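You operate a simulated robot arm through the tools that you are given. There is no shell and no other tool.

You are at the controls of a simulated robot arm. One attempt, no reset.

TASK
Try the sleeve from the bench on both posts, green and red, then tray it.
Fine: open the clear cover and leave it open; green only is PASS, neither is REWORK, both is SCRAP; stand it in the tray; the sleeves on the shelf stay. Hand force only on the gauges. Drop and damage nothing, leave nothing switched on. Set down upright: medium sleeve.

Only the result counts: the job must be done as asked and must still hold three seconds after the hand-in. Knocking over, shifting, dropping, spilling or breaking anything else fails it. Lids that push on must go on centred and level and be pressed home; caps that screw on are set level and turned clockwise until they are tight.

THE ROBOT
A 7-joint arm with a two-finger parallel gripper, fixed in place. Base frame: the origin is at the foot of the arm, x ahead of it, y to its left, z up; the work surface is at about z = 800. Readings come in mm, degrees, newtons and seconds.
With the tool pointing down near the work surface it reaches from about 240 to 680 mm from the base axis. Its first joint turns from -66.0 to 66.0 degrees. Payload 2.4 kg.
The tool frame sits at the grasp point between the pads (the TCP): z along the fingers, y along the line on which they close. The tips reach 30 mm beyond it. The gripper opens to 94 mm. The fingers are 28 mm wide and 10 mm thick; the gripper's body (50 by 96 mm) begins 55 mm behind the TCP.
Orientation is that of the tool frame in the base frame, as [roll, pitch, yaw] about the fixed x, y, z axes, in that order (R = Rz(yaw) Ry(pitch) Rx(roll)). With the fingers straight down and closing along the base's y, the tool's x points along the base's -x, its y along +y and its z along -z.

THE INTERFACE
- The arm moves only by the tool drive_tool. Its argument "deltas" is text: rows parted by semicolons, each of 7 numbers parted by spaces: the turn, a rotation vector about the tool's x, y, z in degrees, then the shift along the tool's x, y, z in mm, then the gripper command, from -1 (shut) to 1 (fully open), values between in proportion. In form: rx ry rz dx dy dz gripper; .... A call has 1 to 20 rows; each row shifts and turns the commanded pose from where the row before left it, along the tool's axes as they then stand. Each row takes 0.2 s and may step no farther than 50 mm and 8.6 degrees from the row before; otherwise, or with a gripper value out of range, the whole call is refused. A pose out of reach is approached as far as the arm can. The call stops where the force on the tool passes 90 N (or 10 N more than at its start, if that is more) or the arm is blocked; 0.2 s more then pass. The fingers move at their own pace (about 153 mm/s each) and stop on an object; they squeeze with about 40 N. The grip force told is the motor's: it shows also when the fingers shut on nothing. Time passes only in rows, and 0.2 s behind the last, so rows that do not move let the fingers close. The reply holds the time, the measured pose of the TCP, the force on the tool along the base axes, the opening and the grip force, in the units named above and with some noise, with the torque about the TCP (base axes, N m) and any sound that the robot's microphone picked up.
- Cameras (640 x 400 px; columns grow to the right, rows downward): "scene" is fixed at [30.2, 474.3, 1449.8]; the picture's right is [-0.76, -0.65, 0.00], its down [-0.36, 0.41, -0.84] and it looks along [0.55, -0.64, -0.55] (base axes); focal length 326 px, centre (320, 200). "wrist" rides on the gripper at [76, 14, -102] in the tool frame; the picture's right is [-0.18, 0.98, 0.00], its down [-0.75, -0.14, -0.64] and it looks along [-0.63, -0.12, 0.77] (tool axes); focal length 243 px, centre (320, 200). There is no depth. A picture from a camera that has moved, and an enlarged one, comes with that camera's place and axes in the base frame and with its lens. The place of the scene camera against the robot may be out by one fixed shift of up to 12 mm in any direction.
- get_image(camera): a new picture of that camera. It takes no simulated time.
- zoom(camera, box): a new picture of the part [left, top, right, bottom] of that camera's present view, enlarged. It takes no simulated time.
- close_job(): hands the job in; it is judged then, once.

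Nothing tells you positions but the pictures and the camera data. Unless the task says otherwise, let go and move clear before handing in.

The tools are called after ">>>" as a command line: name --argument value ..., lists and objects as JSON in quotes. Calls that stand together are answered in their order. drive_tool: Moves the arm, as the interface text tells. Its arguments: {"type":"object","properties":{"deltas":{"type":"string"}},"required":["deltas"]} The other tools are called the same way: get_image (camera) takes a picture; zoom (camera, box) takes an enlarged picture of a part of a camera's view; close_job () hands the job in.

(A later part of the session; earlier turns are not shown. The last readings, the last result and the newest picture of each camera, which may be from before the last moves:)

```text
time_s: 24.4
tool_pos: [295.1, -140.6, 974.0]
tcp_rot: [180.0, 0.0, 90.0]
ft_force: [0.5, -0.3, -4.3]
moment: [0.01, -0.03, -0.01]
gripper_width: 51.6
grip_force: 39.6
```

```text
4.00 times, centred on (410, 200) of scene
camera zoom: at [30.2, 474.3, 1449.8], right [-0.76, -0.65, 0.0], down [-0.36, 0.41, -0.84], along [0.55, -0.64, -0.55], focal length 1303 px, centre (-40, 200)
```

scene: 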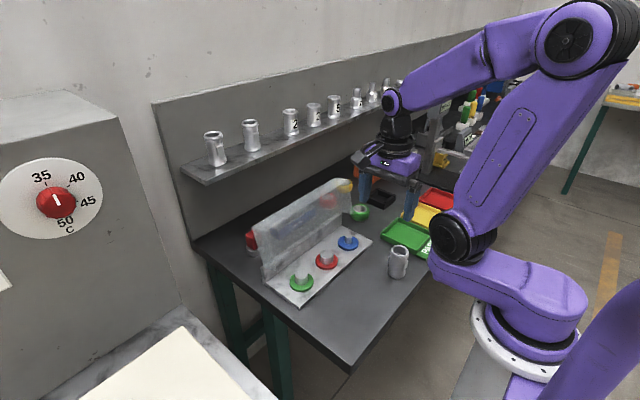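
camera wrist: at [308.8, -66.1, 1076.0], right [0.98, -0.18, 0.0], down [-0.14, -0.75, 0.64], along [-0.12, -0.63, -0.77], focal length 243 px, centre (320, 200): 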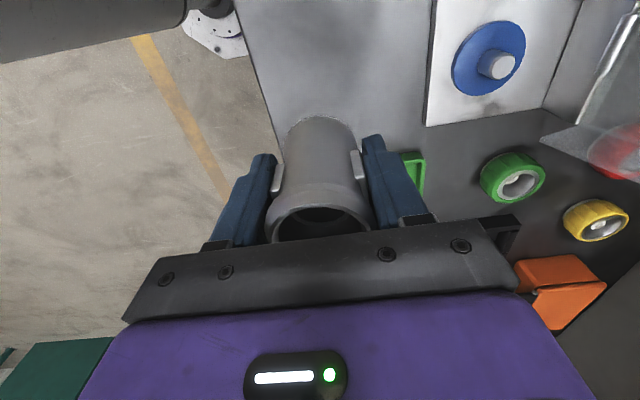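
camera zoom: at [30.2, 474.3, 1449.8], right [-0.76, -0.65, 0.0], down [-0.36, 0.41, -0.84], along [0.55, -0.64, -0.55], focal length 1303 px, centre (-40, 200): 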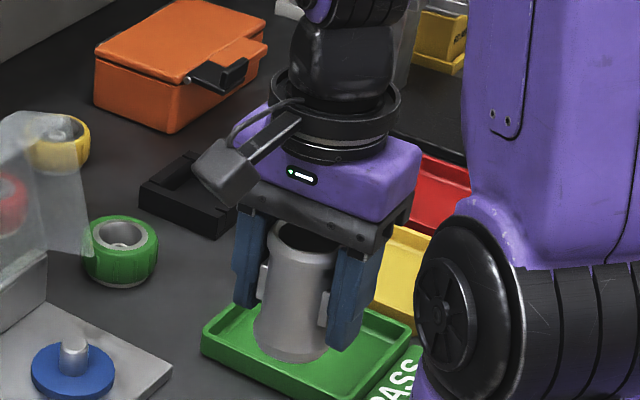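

The sleeve is held (about 4 N). Next I move to where the wrist camera can look nearly straight down on the green post, to measure it accurately.

>>> drive_tool --deltas "0 0 0 20 20 0 -1; 0 0 0 30 30 0 -1; 0 0 0 30 30 0 -1; 0 0 0 30 30 0 -1; 0 0 0 30 30 0 -1; 0 0 0 24 10 0 -1; 0 0 0 0 0 0 -1; 0 0 0 0 0 0 -1"

>>> get_image --camera "wrist"

>>> zoom --camera "wrist" --box '[240, 0, 400, 110]'

>>> get_image --camera "scene"

```text
time_s: 26.2
tool_pos: [443.5, 24.1, 974.2]
tcp_rot: [-179.9, 0.0, 90.0]
ft_force: [-0.2, 0.5, -4.2]
moment: [0.0, 0.03, 0.0]
gripper_width: 51.6
grip_force: 40.0
```

```text
taken
camera wrist: at [458.0, 99.8, 1075.9], right [0.98, -0.18, 0.0], down [-0.14, -0.75, 0.64], along [-0.12, -0.63, -0.77], focal length 243 px, centre (320, 200)
```

wrist: 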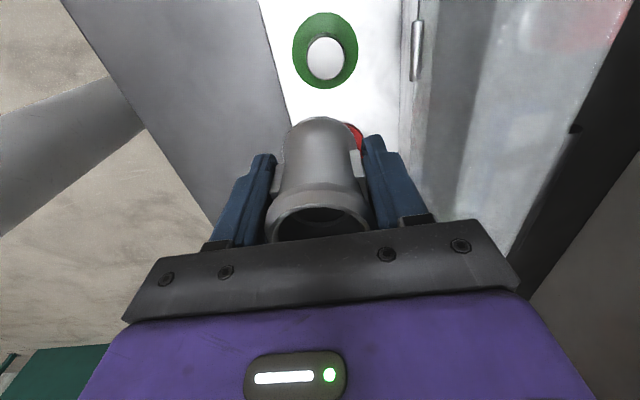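

```text
3.64 times, centred on (320, 55) of wrist
camera zoom: at [458.0, 99.8, 1075.9], right [0.98, -0.18, 0.0], down [-0.14, -0.75, 0.64], along [-0.12, -0.63, -0.77], focal length 882 px, centre (320, 727)
```

zoom: 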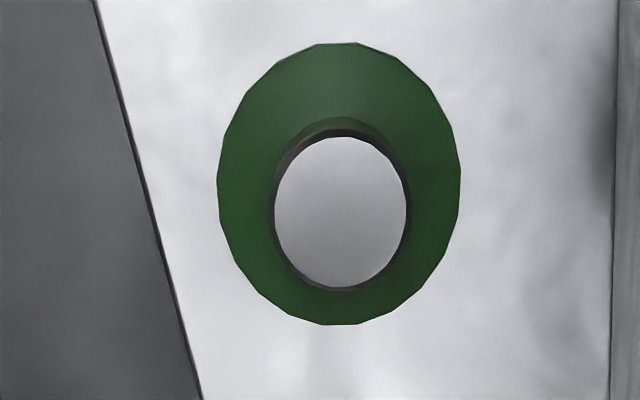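

```text
taken
```

scene: 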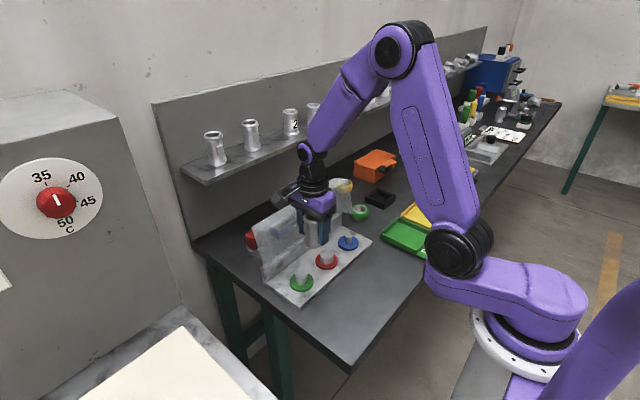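

The green post reads about (455, 58), top z≈840, with its seating ring at z≈815. I'll average the pose reading, then move the camera over the red post to measure that too.

>>> drive_tool --deltas "0 0 0 0 0 0 -1"

>>> drive_tool --deltas "0 0 0 0 0 0 -1"

>>> zoom --camera "wrist" --box '[240, 0, 400, 110]'

>>> zoom --camera "wrist" --box '[240, 100, 400, 250]'

>>> drive_tool --deltas "0 0 0 -40 0 0 -1; 0 0 0 -40 0 0 -1; 0 0 0 -20 0 0 -1; 0 0 0 0 0 0 -1; 0 0 0 0 0 0 -1"

>>> zoom --camera "wrist" --box '[240, 0, 400, 110]'

```text
time_s: 26.6
tool_pos: [443.3, 24.3, 973.9]
tcp_rot: [179.9, 0.0, 90.0]
ft_force: [0.2, -0.4, -3.8]
moment: [0.03, 0.03, 0.03]
gripper_width: 51.3
grip_force: 39.6
```

```text
time_s: 27.0
tool_pos: [442.8, 25.3, 973.2]
tcp_rot: [-180.0, 0.0, 90.0]
ft_force: [-0.2, -0.6, -3.6]
moment: [-0.01, -0.02, 0.0]
gripper_width: 51.2
grip_force: 40.6
```

```text
3.64 times, centred on (320, 55) of wrist
camera zoom: at [457.9, 99.7, 1075.9], right [0.98, -0.18, 0.0], down [-0.14, -0.75, 0.64], along [-0.12, -0.63, -0.77], focal length 882 px, centre (320, 727)
```

zoom: 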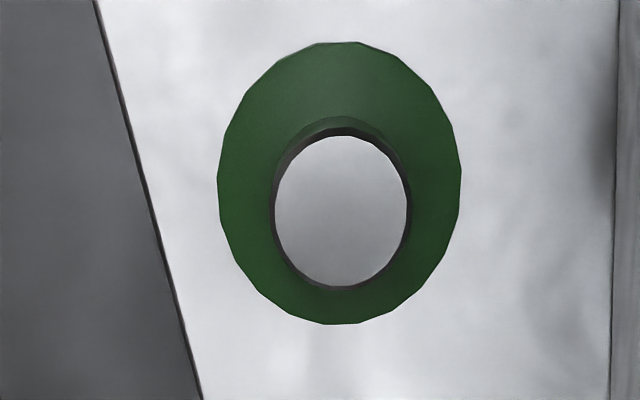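

```text
2.67 times, centred on (320, 175) of wrist
camera zoom: at [457.9, 99.7, 1075.9], right [0.98, -0.18, 0.0], down [-0.14, -0.75, 0.64], along [-0.12, -0.63, -0.77], focal length 647 px, centre (320, 267)
```

zoom: 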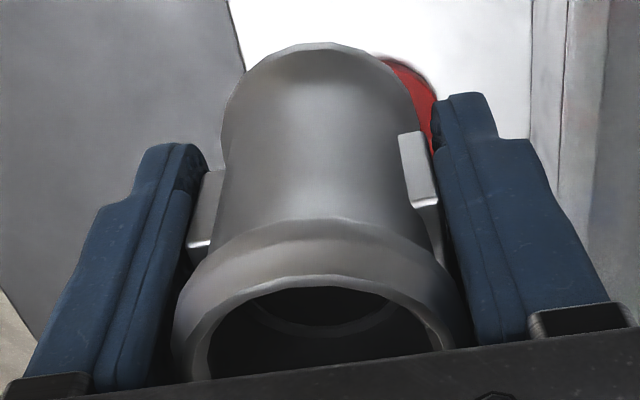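

```text
time_s: 28.2
tool_pos: [442.6, -76.1, 974.6]
tcp_rot: [180.0, 0.0, 90.0]
ft_force: [-0.1, -0.4, -3.5]
moment: [-0.01, 0.0, 0.01]
gripper_width: 51.3
grip_force: 39.8
```

```text
3.64 times, centred on (320, 55) of wrist
camera zoom: at [457.2, -0.9, 1076.5], right [0.98, -0.18, 0.0], down [-0.14, -0.75, 0.64], along [-0.12, -0.63, -0.77], focal length 882 px, centre (320, 727)
```

zoom: 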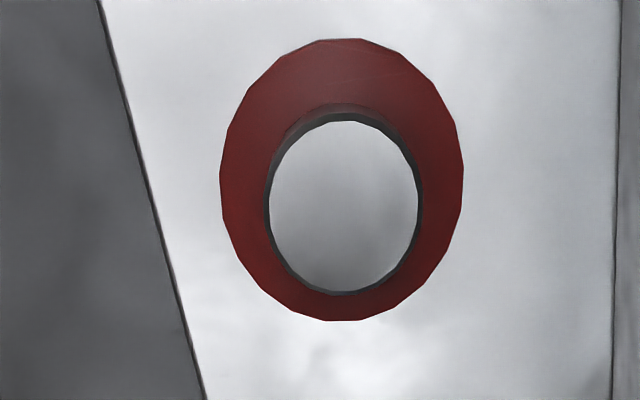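

Red measures about (455, -41.6), and its post is roughly 10% wider than green. I'm turning the gripper back 90° for more clearance to the lid, then going above the green post.

>>> drive_tool --deltas "0 0 -8.18 0 0 0 -1; 0 0 -8.18 0 0 0 -1; 0 0 -8.18 0 0 0 -1; 0 0 -8.18 0 0 0 -1; 0 0 -8.18 0 0 0 -1; 0 0 -8.18 0 0 0 -1; 0 0 -8.18 0 0 0 -1; 0 0 -8.18 0 0 0 -1; 0 0 -8.18 0 0 0 -1; 0 0 -8.18 0 0 0 -1; 0 0 -8.2 0 0 0 -1; 0 0 0 0 0 0 -1"

>>> drive_tool --deltas "0 0 0 -2 25 0 -1; 0 0 0 -3 35 0 -1; 0 0 0 -3 40 0 -1; 0 0 0 -3 35.3 0 -1; 0 0 0 0 0 0 -1; 0 0 0 0 0 0 -1"

>>> get_image --camera "wrist"

>>> zoom --camera "scene" --box '[260, 170, 400, 300]'

```text
time_s: 30.8
tool_pos: [442.5, -75.9, 974.9]
tcp_rot: [-180.0, 0.0, -179.9]
ft_force: [-0.4, -0.1, 0.0]
moment: [0.03, 0.0, -0.04]
gripper_width: 49.8
grip_force: 39.6
```

```text
time_s: 32.2
tool_pos: [455.8, 55.1, 976.4]
tcp_rot: [180.0, 0.0, -179.9]
ft_force: [1.0, 0.1, -0.2]
moment: [-0.03, -0.01, 0.02]
gripper_width: 49.8
grip_force: 40.0
```

```text
taken
camera wrist: at [379.5, 69.2, 1078.5], right [0.18, 0.98, 0.0], down [0.75, -0.14, 0.64], along [0.63, -0.12, -0.77], focal length 243 px, centre (320, 200)
```

wrist: 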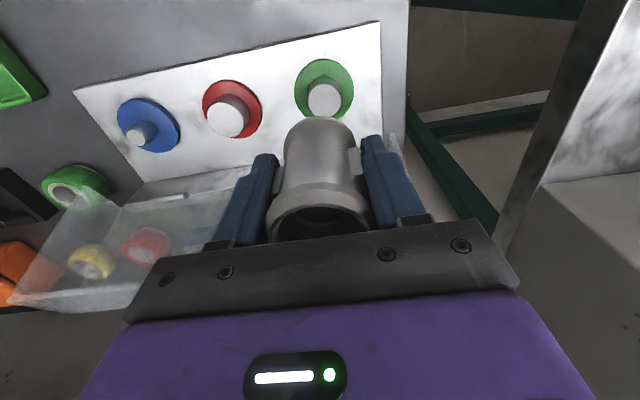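

```text
3.08 times, centred on (330, 235) of scene
camera zoom: at [30.2, 474.3, 1449.8], right [-0.76, -0.65, 0.0], down [-0.36, 0.41, -0.84], along [0.55, -0.64, -0.55], focal length 1003 px, centre (289, 92)
```

zoom: 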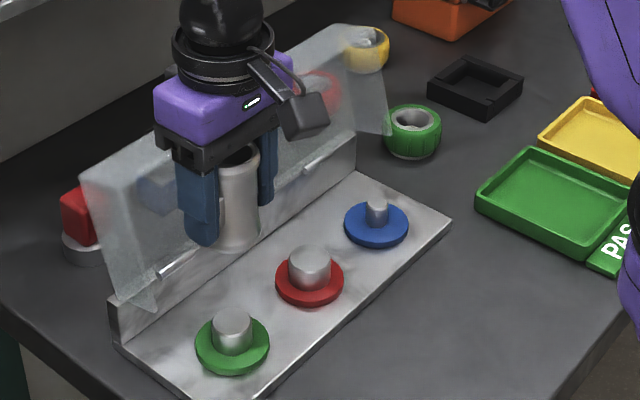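

The grip settled from 51.3 to 49.8 mm, probably because the lugs squared up to the pads. I'm checking how the sleeve sits before lowering.

>>> zoom --camera "wrist" --box '[240, 100, 400, 250]'

>>> zoom --camera "scene" --box '[290, 190, 360, 290]'

>>> drive_tool --deltas "0 0 0 0 0 0 -1"

```text
2.67 times, centred on (320, 175) of wrist
camera zoom: at [379.5, 69.2, 1078.5], right [0.18, 0.98, 0.0], down [0.75, -0.14, 0.64], along [0.63, -0.12, -0.77], focal length 647 px, centre (320, 267)
```

zoom: 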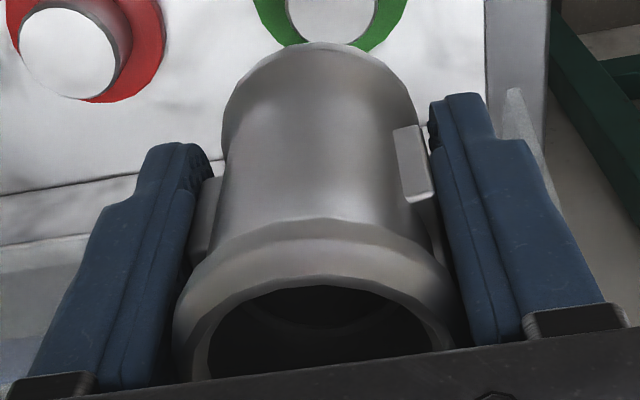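

```text
4.00 times, centred on (325, 240) of scene
camera zoom: at [30.2, 474.3, 1449.8], right [-0.76, -0.65, 0.0], down [-0.36, 0.41, -0.84], along [0.55, -0.64, -0.55], focal length 1303 px, centre (300, 40)
```

zoom: 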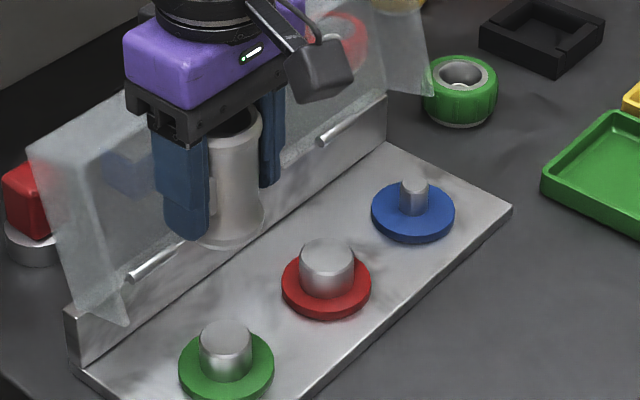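

```text
time_s: 32.6
tool_pos: [455.7, 55.8, 977.6]
tcp_rot: [-180.0, 0.0, -179.9]
ft_force: [0.4, 0.0, -0.2]
moment: [-0.02, 0.01, -0.03]
gripper_width: 49.7
grip_force: 39.7
```

The sleeve hangs straight, and the measured pose is 3 mm short in y. I'm correcting that and lowering to just above the green post for an alignment check.

>>> drive_tool --deltas "0 0 0 1.2 3 0 -1; 0 0 0 0 0 30 -1; 0 0 0 0 0 30 -1; 0 0 0 0 0 18 -1; 0 0 0 0 0 0 -1; 0 0 0 0 0 0 -1"

>>> get_image --camera "wrist"

>>> zoom --camera "scene" --box '[270, 220, 350, 300]'

>>> drive_tool --deltas "0 0 0 0 0 0 -1"

```text
time_s: 34.0
tool_pos: [453.4, 61.9, 896.0]
tcp_rot: [179.9, 0.0, 180.0]
ft_force: [-0.2, -0.4, 0.3]
moment: [0.02, 0.01, 0.03]
gripper_width: 49.8
grip_force: 39.9
```

```text
taken
camera wrist: at [376.8, 74.3, 998.0], right [0.18, 0.98, 0.0], down [0.75, -0.14, 0.64], along [0.63, -0.12, -0.77], focal length 243 px, centre (320, 200)
```

wrist: 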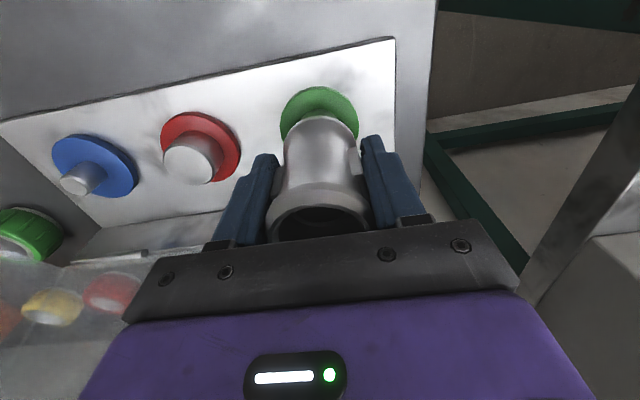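

```text
5.00 times, centred on (310, 260) of scene
camera zoom: at [30.2, 474.3, 1449.8], right [-0.76, -0.65, 0.0], down [-0.36, 0.41, -0.84], along [0.55, -0.64, -0.55], focal length 1629 px, centre (370, -100)
```

zoom: 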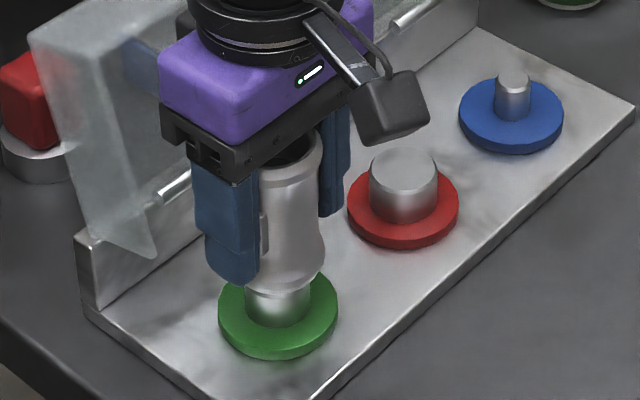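

```text
time_s: 34.4
tool_pos: [451.8, 61.3, 895.5]
tcp_rot: [-180.0, 0.1, -179.9]
ft_force: [0.1, 0.3, -0.1]
moment: [0.01, 0.02, 0.01]
gripper_width: 50.1
grip_force: 39.4
```

>>> drive_tool --deltas "0 0 0 0 0 0 -1; 0 0 0 0 0 0 -1; 0 0 0 0 0 0 -1"

>>> drive_tool --deltas "0 0 0 0 0 0 -1"

>>> zoom --camera "wrist" --box '[240, 70, 400, 170]'

>>> zoom --camera "wrist" --box '[140, 90, 260, 200]'

```text
time_s: 35.2
tool_pos: [452.4, 60.6, 897.6]
tcp_rot: [-180.0, 0.0, 179.9]
ft_force: [0.1, 0.1, 0.3]
moment: [0.02, 0.0, -0.03]
gripper_width: 49.9
grip_force: 40.2
```

```text
time_s: 35.6
tool_pos: [452.2, 61.5, 895.6]
tcp_rot: [-180.0, 0.0, 179.9]
ft_force: [-0.5, 0.3, 0.1]
moment: [0.02, 0.01, 0.01]
gripper_width: 49.9
grip_force: 40.0
```

```text
4.00 times, centred on (320, 120) of wrist
camera zoom: at [376.8, 74.3, 998.1], right [0.18, 0.98, 0.0], down [0.75, -0.14, 0.64], along [0.63, -0.12, -0.77], focal length 970 px, centre (320, 520)
```

zoom: 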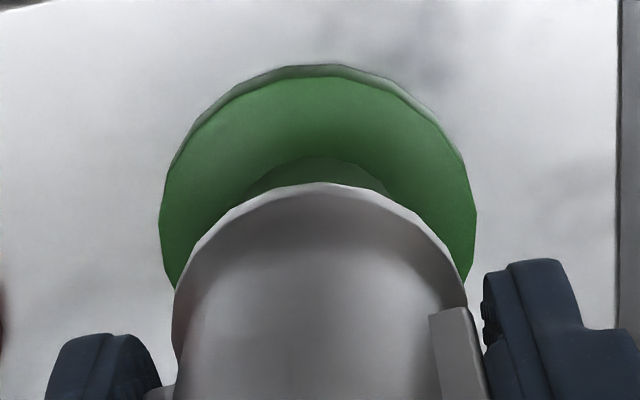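

```text
3.64 times, centred on (200, 145) of wrist
camera zoom: at [376.8, 74.3, 998.1], right [0.18, 0.98, 0.0], down [0.75, -0.14, 0.64], along [0.63, -0.12, -0.77], focal length 882 px, centre (756, 400)
```

zoom: 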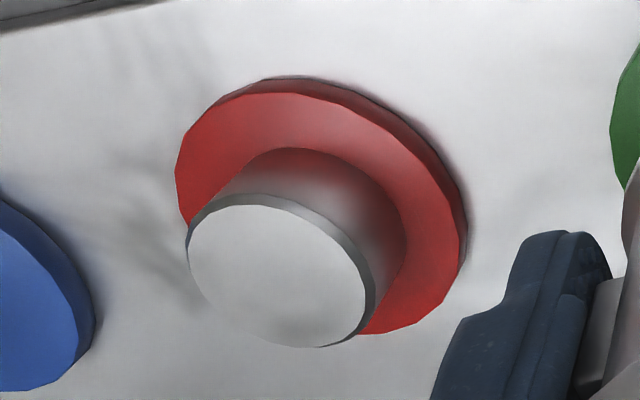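

The sleeve looks nearly centred over the green post. I'm checking edges at high zoom before pressing down.

>>> zoom --camera "scene" --box '[292, 255, 322, 295]'

>>> zoom --camera "scene" --box '[296, 230, 326, 270]'

```text
10.00 times, centred on (307, 275) of scene
camera zoom: at [30.2, 474.3, 1449.8], right [-0.76, -0.65, 0.0], down [-0.36, 0.41, -0.84], along [0.55, -0.64, -0.55], focal length 3258 px, centre (450, -550)
```

zoom: 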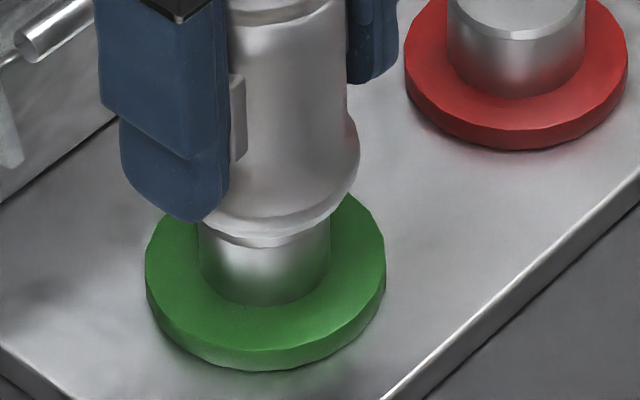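

```text
10.00 times, centred on (311, 250) of scene
camera zoom: at [30.2, 474.3, 1449.8], right [-0.76, -0.65, 0.0], down [-0.36, 0.41, -0.84], along [0.55, -0.64, -0.55], focal length 3258 px, centre (410, -300)
```

zoom: 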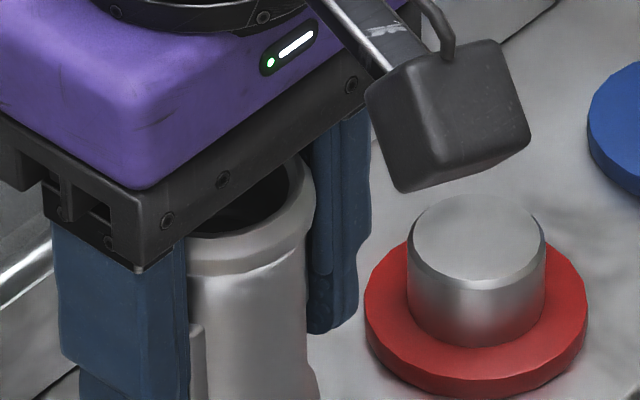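

The sleeve and green post are aligned within about a millimetre. I'm lowering gently and watching the force.

>>> drive_tool --deltas "0 0 0 0 -0.4 4 -1; 0 0 0 0 0 4 -1; 0 0 0 0 0 0 -1"

>>> drive_tool --deltas "0 0 0 0 0 3 -1; 0 0 0 0 0 0 -1"

>>> drive_tool --deltas "0 0 0 0 0 3 -1; 0 0 0 0 0 0 -1"

```text
time_s: 36.4
tool_pos: [452.6, 61.6, 889.0]
tcp_rot: [-179.9, 0.0, -179.9]
ft_force: [0.5, 0.4, -0.3]
moment: [-0.03, -0.03, -0.03]
gripper_width: 49.6
grip_force: 40.3
```

```text
time_s: 37.0
tool_pos: [454.6, 60.5, 885.9]
tcp_rot: [179.9, 0.0, -179.9]
ft_force: [-0.2, 0.3, 0.9]
moment: [-0.01, 0.02, -0.01]
gripper_width: 49.7
grip_force: 40.2
```

```text
time_s: 37.6
tool_pos: [452.8, 61.6, 884.2]
tcp_rot: [-179.9, 0.0, 179.9]
ft_force: [-0.5, 0.2, 0.9]
moment: [-0.02, 0.03, -0.04]
gripper_width: 49.7
grip_force: 40.3
```

No contact force yet. Continuing down in small steps.

>>> drive_tool --deltas "0 0 0 0 0 2 -1; 0 0 0 0 0 0 -1"

>>> drive_tool --deltas "0 0 0 0 0 2 -1; 0 0 0 0 0 0 -1"

>>> zoom --camera "scene" --box '[292, 255, 322, 295]'

```text
time_s: 38.2
tool_pos: [453.8, 60.7, 881.2]
tcp_rot: [-180.0, 0.0, 180.0]
ft_force: [2.9, 0.3, -0.2]
moment: [0.04, -0.12, 0.01]
gripper_width: 50.0
grip_force: 39.9
```

```text
time_s: 38.8
tool_pos: [453.1, 60.5, 878.7]
tcp_rot: [-180.0, 0.1, 180.0]
ft_force: [5.3, -0.6, 0.4]
moment: [0.01, -0.28, 0.02]
gripper_width: 50.0
grip_force: 39.8
```

```text
10.00 times, centred on (307, 275) of scene
camera zoom: at [30.3, 474.3, 1449.8], right [-0.76, -0.65, 0.0], down [-0.36, 0.41, -0.84], along [0.55, -0.64, -0.55], focal length 3258 px, centre (450, -550)
```

zoom: 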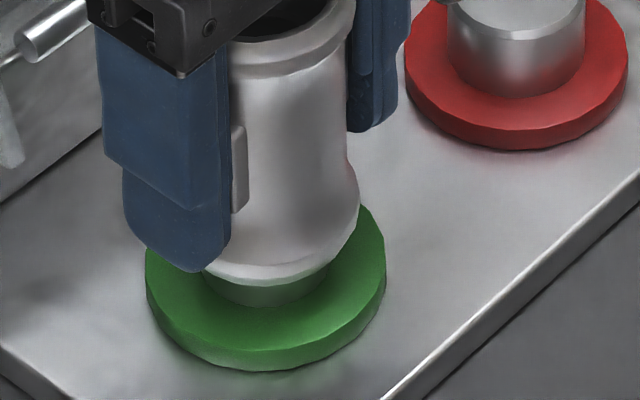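

The sleeve is entering the green post with a light +x side force. I'm easing 1 mm in +x and continuing down.

>>> drive_tool --deltas "0 0 0 -1 0 0 -1; 0 0 0 0 0 2 -1; 0 0 0 0 0 0 -1"

>>> drive_tool --deltas "0 0 0 0 0 3 -1; 0 0 0 0 0 0 -1"

>>> drive_tool --deltas "0 0 0 0 0 3 -1; 0 0 0 0 0 0 -1"

```text
time_s: 39.6
tool_pos: [452.8, 59.6, 875.9]
tcp_rot: [180.0, -0.1, 179.9]
ft_force: [0.9, 0.0, 0.1]
moment: [-0.02, -0.05, 0.0]
gripper_width: 49.7
grip_force: 40.4
```

```text
time_s: 40.2
tool_pos: [454.6, 61.0, 874.7]
tcp_rot: [-180.0, 0.0, -179.9]
ft_force: [-0.6, 0.1, -0.2]
moment: [0.0, -0.02, 0.02]
gripper_width: 49.6
grip_force: 40.1
```

```text
time_s: 40.8
tool_pos: [454.0, 61.4, 869.5]
tcp_rot: [-180.0, -0.1, -180.0]
ft_force: [0.2, 0.2, -0.8]
moment: [0.01, 0.03, -0.03]
gripper_width: 49.6
grip_force: 39.9
```

It slides freely down the green post. I'm continuing until it seats on the ring.

>>> drive_tool --deltas "0 0 0 0 0 3 -1; 0 0 0 0 0 0 -1"

>>> drive_tool --deltas "0 0 0 0 0 3 -1; 0 0 0 0 0 0 -1"

>>> drive_tool --deltas "0 0 0 0 0 2 -1; 0 0 0 0 0 0 -1"

>>> zoom --camera "scene" --box '[285, 245, 325, 295]'

```text
time_s: 41.4
tool_pos: [453.7, 60.9, 869.1]
tcp_rot: [-179.9, 0.0, 179.9]
ft_force: [0.9, -0.4, -0.2]
moment: [0.01, -0.01, 0.01]
gripper_width: 49.6
grip_force: 40.0
```

```text
time_s: 42.0
tool_pos: [453.2, 60.5, 864.3]
tcp_rot: [179.9, 0.0, -179.9]
ft_force: [-3.9, 0.8, 11.0]
moment: [0.03, 0.32, -0.07]
gripper_width: 49.9
grip_force: 39.8
```

```text
time_s: 42.6
tool_pos: [455.1, 61.3, 863.4]
tcp_rot: [180.0, 0.2, 179.9]
ft_force: [-1.9, -2.9, 30.8]
moment: [-0.28, 0.01, 0.1]
gripper_width: 49.6
grip_force: 39.9
```

```text
8.00 times, centred on (305, 270) of scene
camera zoom: at [29.7, 474.2, 1449.9], right [-0.76, -0.65, 0.0], down [-0.36, 0.41, -0.84], along [0.55, -0.64, -0.55], focal length 2607 px, centre (440, -360)
```

zoom: 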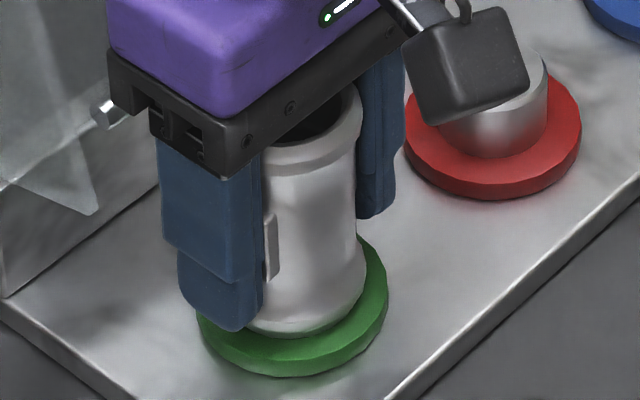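

Full seating on the green ring (contact at TCP z≈864, free travel over the post), so green fits. I'm lifting off straight and moving 100 mm to the red post.

>>> drive_tool --deltas "0 0 0 0 0 -3 -1; 0 0 0 0 0 -5 -1; 0 0 0 0 0 -10 -1; 0 0 0 0 0 -10 -1; 0 0 0 0 0 -10 -1; 0 0 0 0 0 -10 -1; 0 0 0 0 0 0 -1"

>>> drive_tool --deltas "0 0 0 0 -20 0 -1; 0 0 0 0 -30 0 -1; 0 0 0 0 -30 0 -1; 0 0 0 0 -20 0 -1; 0 0 0 0 0 0 -1; 0 0 0 0 0 0 -1; 0 0 0 0 0 0 -1"

>>> zoom --camera "wrist" --box '[240, 70, 400, 170]'

>>> zoom --camera "scene" --box '[305, 230, 350, 275]'

```text
time_s: 44.2
tool_pos: [454.2, 60.6, 909.6]
tcp_rot: [180.0, 0.0, 180.0]
ft_force: [-0.7, 0.5, 0.2]
moment: [-0.03, 0.02, 0.04]
gripper_width: 49.4
grip_force: 39.7
```

```text
time_s: 45.8
tool_pos: [454.1, -39.0, 910.7]
tcp_rot: [-180.0, 0.0, -179.9]
ft_force: [0.3, 0.0, 0.4]
moment: [0.0, -0.01, 0.02]
gripper_width: 49.8
grip_force: 40.2
```

```text
4.00 times, centred on (320, 120) of wrist
camera zoom: at [377.8, -25.3, 1012.1], right [0.18, 0.98, 0.0], down [0.75, -0.14, 0.64], along [0.63, -0.12, -0.77], focal length 970 px, centre (320, 520)
```

zoom: 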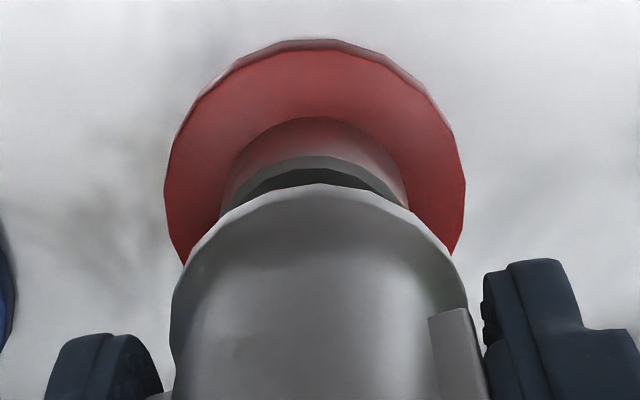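

```text
8.89 times, centred on (328, 252) of scene
camera zoom: at [30.2, 474.3, 1449.8], right [-0.76, -0.65, 0.0], down [-0.36, 0.41, -0.84], along [0.55, -0.64, -0.55], focal length 2896 px, centre (253, -267)
```

zoom: 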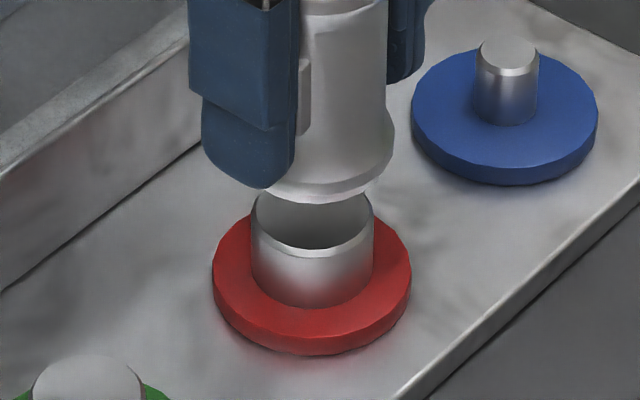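

Over red, the wrist view shows about 0.9 mm to correct in y. I'll adjust, lower to just above the post, then feel down in small steps.

>>> drive_tool --deltas "0 0 0 -0.5 -0.8 6 -1; 0 0 0 0 0 8 -1; 0 0 0 0 0 8 -1; 0 0 0 0 0 0 -1"

>>> drive_tool --deltas "0 0 0 0 0 3 -1; 0 0 0 0 0 0 -1"

>>> drive_tool --deltas "0 0 0 0 0 2 -1; 0 0 0 0 0 0 -1"

```text
time_s: 46.8
tool_pos: [455.8, -38.4, 888.2]
tcp_rot: [180.0, 0.0, 180.0]
ft_force: [0.4, 0.0, 0.2]
moment: [-0.01, 0.01, 0.0]
gripper_width: 49.9
grip_force: 39.9
```

```text
time_s: 47.4
tool_pos: [455.1, -40.9, 884.1]
tcp_rot: [-180.0, 0.0, -180.0]
ft_force: [0.1, 0.5, -0.3]
moment: [-0.02, 0.03, 0.0]
gripper_width: 49.6
grip_force: 40.1
```

```text
time_s: 48.0
tool_pos: [454.4, -41.0, 882.1]
tcp_rot: [-180.0, 0.0, 180.0]
ft_force: [0.8, 0.1, -0.3]
moment: [0.03, -0.05, -0.02]
gripper_width: 49.8
grip_force: 40.5
```

>>> drive_tool --deltas "0 0 0 0 0 2 -1; 0 0 0 0 0 0 -1"

>>> drive_tool --deltas "0 0 0 0 0 1.5 -1; 0 0 0 0 0 0 -1"

>>> zoom --camera "scene" --box '[305, 230, 350, 275]'

```text
time_s: 48.6
tool_pos: [454.5, -40.0, 881.8]
tcp_rot: [-180.0, 0.1, -179.9]
ft_force: [0.8, 4.3, 18.1]
moment: [0.19, -0.17, 0.01]
gripper_width: 49.7
grip_force: 40.0
```

```text
time_s: 49.2
tool_pos: [454.5, -40.1, 881.1]
tcp_rot: [-180.0, 0.2, -180.0]
ft_force: [1.4, 7.3, 31.1]
moment: [0.32, -0.1, 0.0]
gripper_width: 49.8
grip_force: 40.1
```

```text
8.89 times, centred on (328, 252) of scene
camera zoom: at [29.7, 474.5, 1449.7], right [-0.76, -0.65, 0.0], down [-0.36, 0.41, -0.84], along [0.55, -0.64, -0.55], focal length 2896 px, centre (253, -267)
```

zoom: 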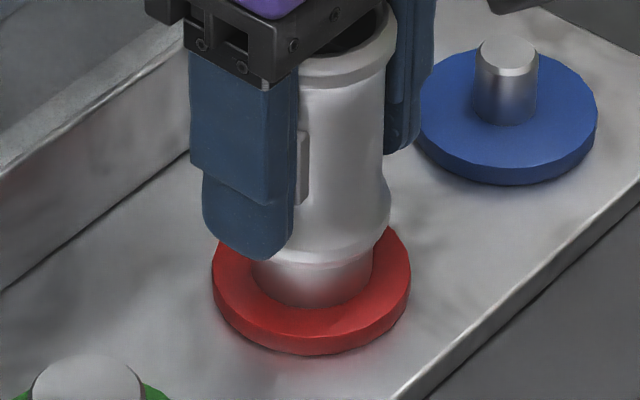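

Red resists at TCP z≈882 with 31 N and some +y side force. I'll ease off, shift +0.8 mm in y to rule out misalignment, and press again lightly.

>>> drive_tool --deltas "0 0 0 0 0 -2.5 -1; 0 0 0 0 0.8 0 -1; 0 0 0 0 0 0 -1"

>>> drive_tool --deltas "0 0 0 0 0 2 -1; 0 0 0 0 0 0 -1"

```text
time_s: 50.0
tool_pos: [453.9, -38.7, 881.5]
tcp_rot: [180.0, 0.0, 180.0]
ft_force: [5.0, 0.3, -0.1]
moment: [-0.02, -0.28, 0.0]
gripper_width: 49.9
grip_force: 40.2
```

```text
time_s: 50.6
tool_pos: [454.4, -39.4, 880.8]
tcp_rot: [180.0, 0.0, 180.0]
ft_force: [3.5, -1.6, 1.4]
moment: [-0.07, -0.3, 0.0]
gripper_width: 49.8
grip_force: 40.1
```

Realigned, the vertical force vanished, so that resistance was misalignment. I'm easing +x as the side force asks and continuing down.

>>> drive_tool --deltas "0 0 0 -0.7 -0.2 0 -1; 0 0 0 0 0 1.5 -1; 0 0 0 0 0 0 -1"

>>> drive_tool --deltas "0 0 0 0 0 1.5 -1; 0 0 0 0 0 0 -1"

```text
time_s: 51.4
tool_pos: [456.0, -38.6, 879.3]
tcp_rot: [-180.0, 0.0, -180.0]
ft_force: [-5.1, -3.0, 30.7]
moment: [-0.22, 0.15, 0.0]
gripper_width: 49.9
grip_force: 40.0
```

```text
time_s: 52.0
tool_pos: [454.7, -40.3, 876.8]
tcp_rot: [180.0, 0.1, -179.9]
ft_force: [-4.4, -4.0, 30.7]
moment: [-0.24, 0.2, -0.01]
gripper_width: 49.8
grip_force: 40.1
```

The force plateaus at about 31 N while the tool keeps moving, so the sleeve may be slipping up in the grip. I'm stopping to look.

>>> zoom --camera "scene" --box '[305, 230, 350, 275]'

>>> zoom --camera "wrist" --box '[240, 70, 400, 245]'

>>> get_image --camera "wrist"

```text
8.89 times, centred on (328, 252) of scene
camera zoom: at [29.6, 474.2, 1449.9], right [-0.76, -0.65, 0.0], down [-0.36, 0.41, -0.84], along [0.55, -0.64, -0.55], focal length 2896 px, centre (253, -267)
```

zoom: 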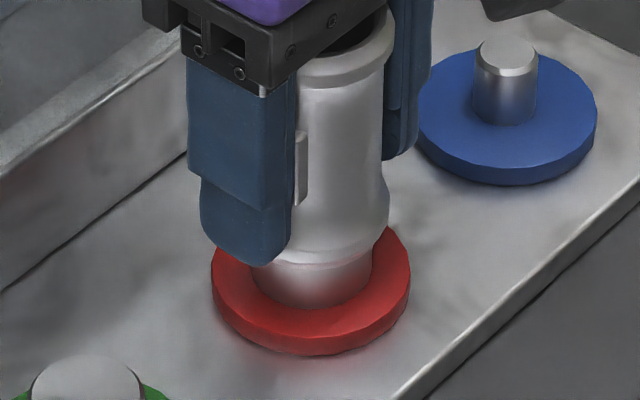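

```text
2.29 times, centred on (320, 158) of wrist
camera zoom: at [379.4, -26.5, 979.8], right [0.18, 0.98, 0.0], down [0.75, -0.14, 0.64], along [0.63, -0.12, -0.77], focal length 555 px, centre (320, 297)
```

zoom: 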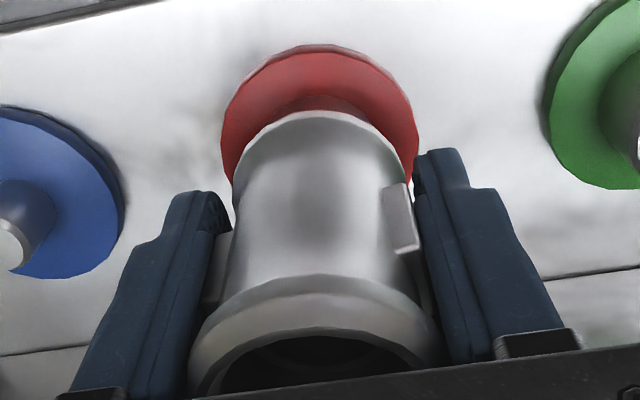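

```text
taken
camera wrist: at [379.4, -26.5, 979.8], right [0.18, 0.98, 0.0], down [0.75, -0.14, 0.64], along [0.63, -0.12, -0.77], focal length 243 px, centre (320, 200)
```

wrist: 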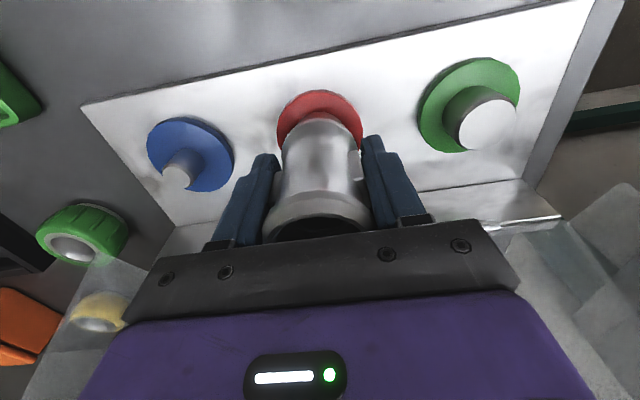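

The gripper moved down about 2 mm while the sleeve stayed on top of the red post: it is blocked and slipped slightly in the grip. I'll back off, centre by the side forces (slightly -x, -y), and press again under 30 N to confirm.

>>> drive_tool --deltas "0 0 0 0 0 -1.5 -1; 0 0 0 0.4 -0.3 0 -1; 0 0 0 0 0 0 -1"

>>> drive_tool --deltas "0 0 0 0 0 0.6 -1; 0 0 0 0 0 0 -1"

>>> drive_tool --deltas "0 0 0 0 0 0.5 -1; 0 0 0 0 0 0 -1"

```text
time_s: 52.8
tool_pos: [454.5, -39.8, 879.0]
tcp_rot: [180.0, 0.0, -179.9]
ft_force: [2.5, -3.1, 0.0]
moment: [-0.15, -0.11, -0.02]
gripper_width: 49.7
grip_force: 40.3
```

```text
time_s: 53.4
tool_pos: [455.6, -38.6, 879.1]
tcp_rot: [-179.9, 0.0, -179.9]
ft_force: [1.6, -1.1, -0.5]
moment: [-0.04, -0.15, 0.01]
gripper_width: 49.6
grip_force: 39.4
```

```text
time_s: 54.0
tool_pos: [454.4, -39.2, 878.8]
tcp_rot: [179.9, 0.1, 179.9]
ft_force: [3.8, -1.2, 3.5]
moment: [-0.09, -0.27, -0.02]
gripper_width: 49.8
grip_force: 39.8
```

>>> drive_tool --deltas "0 0 0 -0.25 -0.3 0 -1; 0 0 0 0 0 0.5 -1; 0 0 0 0 0 0 -1"

>>> drive_tool --deltas "0 0 0 0 0 0.5 -1; 0 0 0 0 0 0 -1"

```text
time_s: 54.8
tool_pos: [454.9, -39.3, 878.3]
tcp_rot: [-179.9, 0.0, -179.9]
ft_force: [5.8, 1.3, 3.8]
moment: [0.02, -0.34, -0.02]
gripper_width: 49.8
grip_force: 39.6
```

```text
time_s: 55.4
tool_pos: [455.5, -39.4, 878.0]
tcp_rot: [180.0, 0.1, -179.9]
ft_force: [2.8, 3.4, 22.2]
moment: [0.14, -0.26, 0.05]
gripper_width: 49.9
grip_force: 39.7
```

>>> drive_tool --deltas "0 0 0 0 0 -0.5 -1; 0 0 0 -0.2 0.2 0 -1; 0 0 0 0 0 0.4 -1; 0 0 0 0 0 0 -1"

>>> drive_tool --deltas "0 0 0 0 0 0.4 -1; 0 0 0 0 0 0 -1"

>>> zoom --camera "scene" --box '[305, 230, 350, 275]'

```text
time_s: 56.4
tool_pos: [455.6, -39.7, 878.3]
tcp_rot: [180.0, 0.1, -180.0]
ft_force: [2.1, 4.2, 29.0]
moment: [0.15, -0.21, 0.03]
gripper_width: 49.8
grip_force: 39.7
```

```text
time_s: 57.0
tool_pos: [454.9, -39.6, 877.9]
tcp_rot: [-179.9, 0.1, -179.9]
ft_force: [3.3, 5.8, 31.2]
moment: [0.24, -0.19, 0.05]
gripper_width: 49.9
grip_force: 40.3
```

```text
8.89 times, centred on (328, 252) of scene
camera zoom: at [29.8, 474.5, 1449.8], right [-0.76, -0.65, 0.0], down [-0.36, 0.41, -0.84], along [0.55, -0.64, -0.55], focal length 2896 px, centre (253, -267)
```

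zoom: 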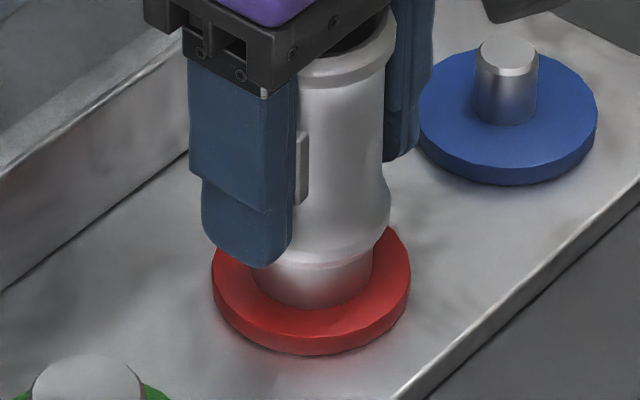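

Red still holds the sleeve about 3 mm onto its chamfer at 30 N. To be sure it isn't a centring error, I'll lift clear, re-measure the alignment and sleeve posture, and repeat lightly.

>>> drive_tool --deltas "0 0 0 0 0 -2 -1; 0 0 0 0 0 -6 -1; 0 0 0 0 0 -10 -1; 0 0 0 0 0 0 -1; 0 0 0 0 0 0 -1; 0 0 0 0 0 0 -1"

>>> zoom --camera "wrist" --box '[240, 70, 400, 170]'

>>> zoom --camera "scene" --box '[305, 230, 350, 275]'

>>> zoom --camera "wrist" --box '[240, 100, 400, 250]'

```text
time_s: 58.4
tool_pos: [454.3, -39.6, 895.1]
tcp_rot: [179.9, -0.1, -179.9]
ft_force: [0.0, 1.2, -0.5]
moment: [0.0, 0.03, -0.01]
gripper_width: 49.8
grip_force: 40.1
```

```text
4.00 times, centred on (320, 120) of wrist
camera zoom: at [378.8, -26.9, 996.9], right [0.18, 0.98, 0.0], down [0.75, -0.14, 0.64], along [0.63, -0.12, -0.77], focal length 970 px, centre (320, 520)
```

zoom: 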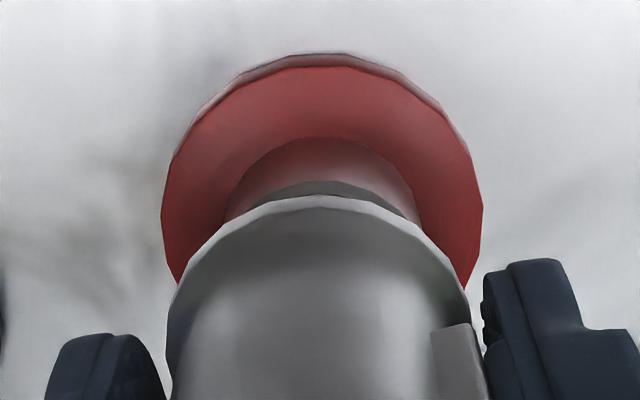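

```text
8.89 times, centred on (328, 252) of scene
camera zoom: at [30.2, 474.3, 1449.8], right [-0.76, -0.65, 0.0], down [-0.36, 0.41, -0.84], along [0.55, -0.64, -0.55], focal length 2896 px, centre (253, -267)
```

zoom: 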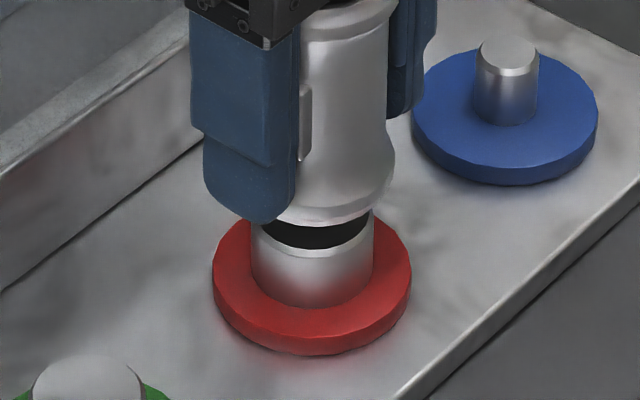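

```text
2.67 times, centred on (320, 175) of wrist
camera zoom: at [378.8, -26.9, 996.9], right [0.18, 0.98, 0.0], down [0.75, -0.14, 0.64], along [0.63, -0.12, -0.77], focal length 647 px, centre (320, 267)
```

zoom: 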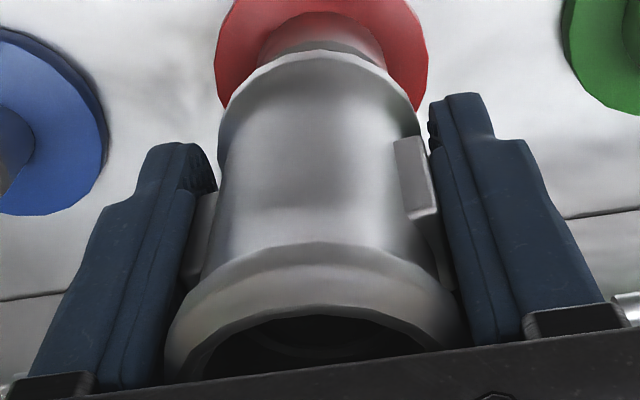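

The sleeve has slid up about 4 mm in the grip and sits 0.8 mm short in y. I'm re-centring (+0.8 y, -0.25 x) and lowering onto red again lightly.

>>> drive_tool --deltas "0 0 0 0.25 0.8 0 -1; 0 0 0 0 0 6 -1; 0 0 0 0 0 6 -1; 0 0 0 0 0 0 -1; 0 0 0 0 0 0 -1"

>>> drive_tool --deltas "0 0 0 0 0 2 -1; 0 0 0 0 0 0 -1"

>>> drive_tool --deltas "0 0 0 0 0 1.5 -1; 0 0 0 0 0 0 -1"

>>> drive_tool --deltas "0 0 0 0 0 1 -1; 0 0 0 0 0 0 -1"

```text
time_s: 59.6
tool_pos: [455.3, -39.0, 882.9]
tcp_rot: [-179.9, 0.0, 180.0]
ft_force: [0.5, -0.3, 0.2]
moment: [0.03, 0.0, 0.02]
gripper_width: 49.8
grip_force: 39.7
```

```text
time_s: 60.2
tool_pos: [456.7, -39.3, 879.8]
tcp_rot: [-179.9, 0.0, 179.9]
ft_force: [-0.3, 0.3, -0.2]
moment: [0.01, 0.01, 0.01]
gripper_width: 49.8
grip_force: 40.6
```

```text
time_s: 60.8
tool_pos: [454.9, -39.2, 879.1]
tcp_rot: [179.9, 0.0, -180.0]
ft_force: [0.2, -0.1, 0.0]
moment: [0.02, 0.01, 0.01]
gripper_width: 49.7
grip_force: 40.6
```

```text
time_s: 61.4
tool_pos: [455.3, -39.5, 878.5]
tcp_rot: [-180.0, 0.0, 180.0]
ft_force: [-0.7, -0.7, 0.4]
moment: [-0.08, 0.03, 0.01]
gripper_width: 49.8
grip_force: 39.8
```

>>> drive_tool --deltas "0 0 0 0 0 1 -1; 0 0 0 0 0 0 -1"

>>> drive_tool --deltas "0 0 0 0 0 0.7 -1; 0 0 0 0 0 0 -1"

```text
time_s: 62.0
tool_pos: [455.5, -39.6, 878.1]
tcp_rot: [180.0, 0.0, 180.0]
ft_force: [-1.8, -5.0, 4.0]
moment: [-0.33, 0.08, -0.01]
gripper_width: 49.7
grip_force: 39.6
```

```text
time_s: 62.6
tool_pos: [454.6, -39.0, 877.2]
tcp_rot: [180.0, 0.1, -179.9]
ft_force: [-2.1, -10.5, 17.5]
moment: [-0.53, 0.04, -0.03]
gripper_width: 49.8
grip_force: 40.4
```

>>> drive_tool --deltas "0 0 0 0 0 -1 -1; 0 0 0 0.1 -0.45 0 -1; 0 0 0 0 0 0 -1"

>>> drive_tool --deltas "0 0 0 0 0 0.7 -1; 0 0 0 0 0 0 -1"

>>> drive_tool --deltas "0 0 0 0 0 0.5 -1; 0 0 0 0 0 0 -1"

```text
time_s: 63.4
tool_pos: [455.5, -39.3, 877.9]
tcp_rot: [-179.9, 0.0, 180.0]
ft_force: [4.2, -11.7, 0.8]
moment: [-0.5, -0.2, -0.01]
gripper_width: 49.8
grip_force: 39.8
```

```text
time_s: 64.0
tool_pos: [454.9, -38.9, 877.2]
tcp_rot: [-179.9, 0.0, -179.9]
ft_force: [1.2, -10.1, 15.7]
moment: [-0.68, -0.09, -0.03]
gripper_width: 49.5
grip_force: 40.1
```

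```text
time_s: 64.6
tool_pos: [454.3, -39.1, 877.2]
tcp_rot: [-180.0, 0.1, -179.9]
ft_force: [-0.3, -7.6, 31.3]
moment: [-0.37, -0.09, -0.02]
gripper_width: 50.0
grip_force: 40.2
```

>>> drive_tool --deltas "0 0 0 0 0 -1.2 -1; 0 0 0 0 0 0 -1"

>>> drive_tool --deltas "0 0 0 0 -0.5 0 -1; 0 0 0 0 0 0 -1"

>>> drive_tool --deltas "0 0 0 0 -0.4 0 -1; 0 0 0 0 0 0 -1"

```text
time_s: 65.2
tool_pos: [455.3, -40.6, 878.6]
tcp_rot: [179.9, 0.1, -180.0]
ft_force: [9.5, -7.4, 0.2]
moment: [-0.29, -0.44, 0.03]
gripper_width: 49.8
grip_force: 40.1
```

```text
time_s: 65.8
tool_pos: [454.2, -39.8, 877.0]
tcp_rot: [-179.9, 0.1, -179.8]
ft_force: [11.4, -0.7, 3.0]
moment: [-0.07, -0.52, 0.05]
gripper_width: 49.6
grip_force: 40.1
```

```text
time_s: 66.4
tool_pos: [454.8, -40.3, 878.4]
tcp_rot: [179.9, 0.0, -179.9]
ft_force: [9.4, 6.7, 7.3]
moment: [0.3, -0.51, 0.09]
gripper_width: 49.6
grip_force: 39.9
```

Side forces now bracket the centre. I'm moving to the zero-force point (+0.4 y, +0.6 x) and pressing once more.

>>> drive_tool --deltas "0 0 0 -0.6 0.4 0 -1; 0 0 0 0 0 0 -1; 0 0 0 0 0 0 -1"

>>> drive_tool --deltas "0 0 0 0 0 0.5 -1; 0 0 0 0 0 0 -1"

>>> drive_tool --deltas "0 0 0 0 0 0.5 -1; 0 0 0 0 0 0 -1"

```text
time_s: 67.2
tool_pos: [455.1, -38.6, 877.1]
tcp_rot: [180.0, 0.0, -179.9]
ft_force: [6.8, 8.6, 5.6]
moment: [0.39, -0.41, 0.08]
gripper_width: 49.7
grip_force: 40.0
```

```text
time_s: 67.8
tool_pos: [455.8, -40.6, 876.9]
tcp_rot: [180.0, 0.1, -180.0]
ft_force: [3.0, 8.3, 17.2]
moment: [0.38, -0.26, 0.03]
gripper_width: 49.6
grip_force: 39.6
```

```text
time_s: 68.4
tool_pos: [454.7, -39.5, 877.5]
tcp_rot: [179.9, 0.0, -179.9]
ft_force: [-0.1, 9.6, 30.5]
moment: [0.28, -0.11, 0.02]
gripper_width: 49.9
grip_force: 41.1
```

>>> drive_tool --deltas "0 0 0 0 0 -0.8 -1; 0 0 0 0 0 0 -1; 0 0 0 0 0 0 -1; 0 0 0 0 0 0 -1; 0 0 0 0 0 0 -1; 0 0 0 0 0 0 -1"

>>> drive_tool --deltas "0 0 0 0 0 0 -1; 0 0 0 0 0 0 -1; 0 0 0 0 0 0 -1"

>>> zoom --camera "wrist" --box '[240, 70, 400, 170]'

>>> zoom --camera "scene" --box '[305, 235, 350, 275]'

```text
time_s: 69.8
tool_pos: [454.8, -39.9, 876.5]
tcp_rot: [180.0, 0.0, -179.9]
ft_force: [8.1, 8.7, 4.8]
moment: [0.44, -0.35, 0.01]
gripper_width: 49.7
grip_force: 40.1
```

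```text
time_s: 70.6
tool_pos: [456.4, -39.4, 877.7]
tcp_rot: [179.9, 0.0, -179.9]
ft_force: [9.2, 10.5, 2.4]
moment: [0.42, -0.35, 0.0]
gripper_width: 49.9
grip_force: 40.3
```

```text
4.00 times, centred on (320, 120) of wrist
camera zoom: at [379.0, -26.7, 979.2], right [0.18, 0.98, 0.0], down [0.75, -0.14, 0.64], along [0.63, -0.12, -0.77], focal length 970 px, centre (320, 520)
```

zoom: 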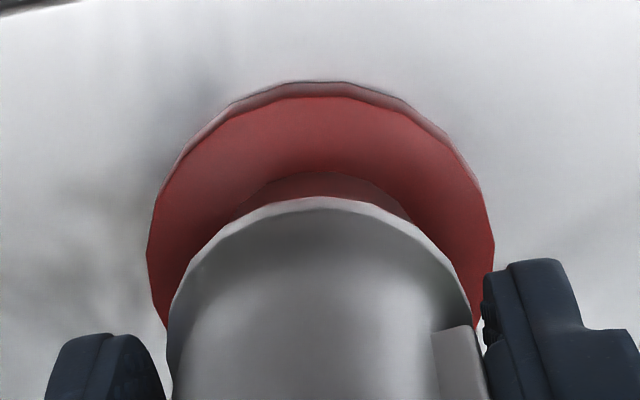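

```text
10.00 times, centred on (328, 255) of scene
camera zoom: at [30.4, 474.5, 1449.7], right [-0.76, -0.65, 0.0], down [-0.36, 0.41, -0.84], along [0.55, -0.64, -0.55], focal length 3258 px, centre (245, -350)
```

zoom: 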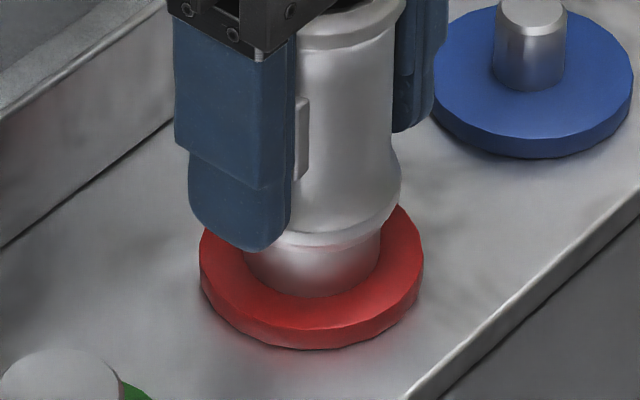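

>>> drive_tool --deltas "0 0 0 -0.5 0.5 0 -1; 0 0 0 0 0 0 -1; 0 0 0 0 0 0 -1; 0 0 0 0 0 0 -1; 0 0 0 0 0 0 -1"

>>> drive_tool --deltas "0 0 0 0 0 0 -1; 0 0 0 0 0 0 -1; 0 0 0 0 0 0 -1"

```text
time_s: 71.8
tool_pos: [454.4, -39.4, 876.8]
tcp_rot: [180.0, -0.2, 180.0]
ft_force: [3.3, 6.1, 3.9]
moment: [0.34, -0.17, 0.03]
gripper_width: 49.9
grip_force: 39.9
```

```text
time_s: 72.6
tool_pos: [455.3, -39.8, 876.5]
tcp_rot: [-180.0, -0.1, -180.0]
ft_force: [0.3, 4.7, 1.7]
moment: [0.24, -0.03, 0.0]
gripper_width: 49.8
grip_force: 39.7
```

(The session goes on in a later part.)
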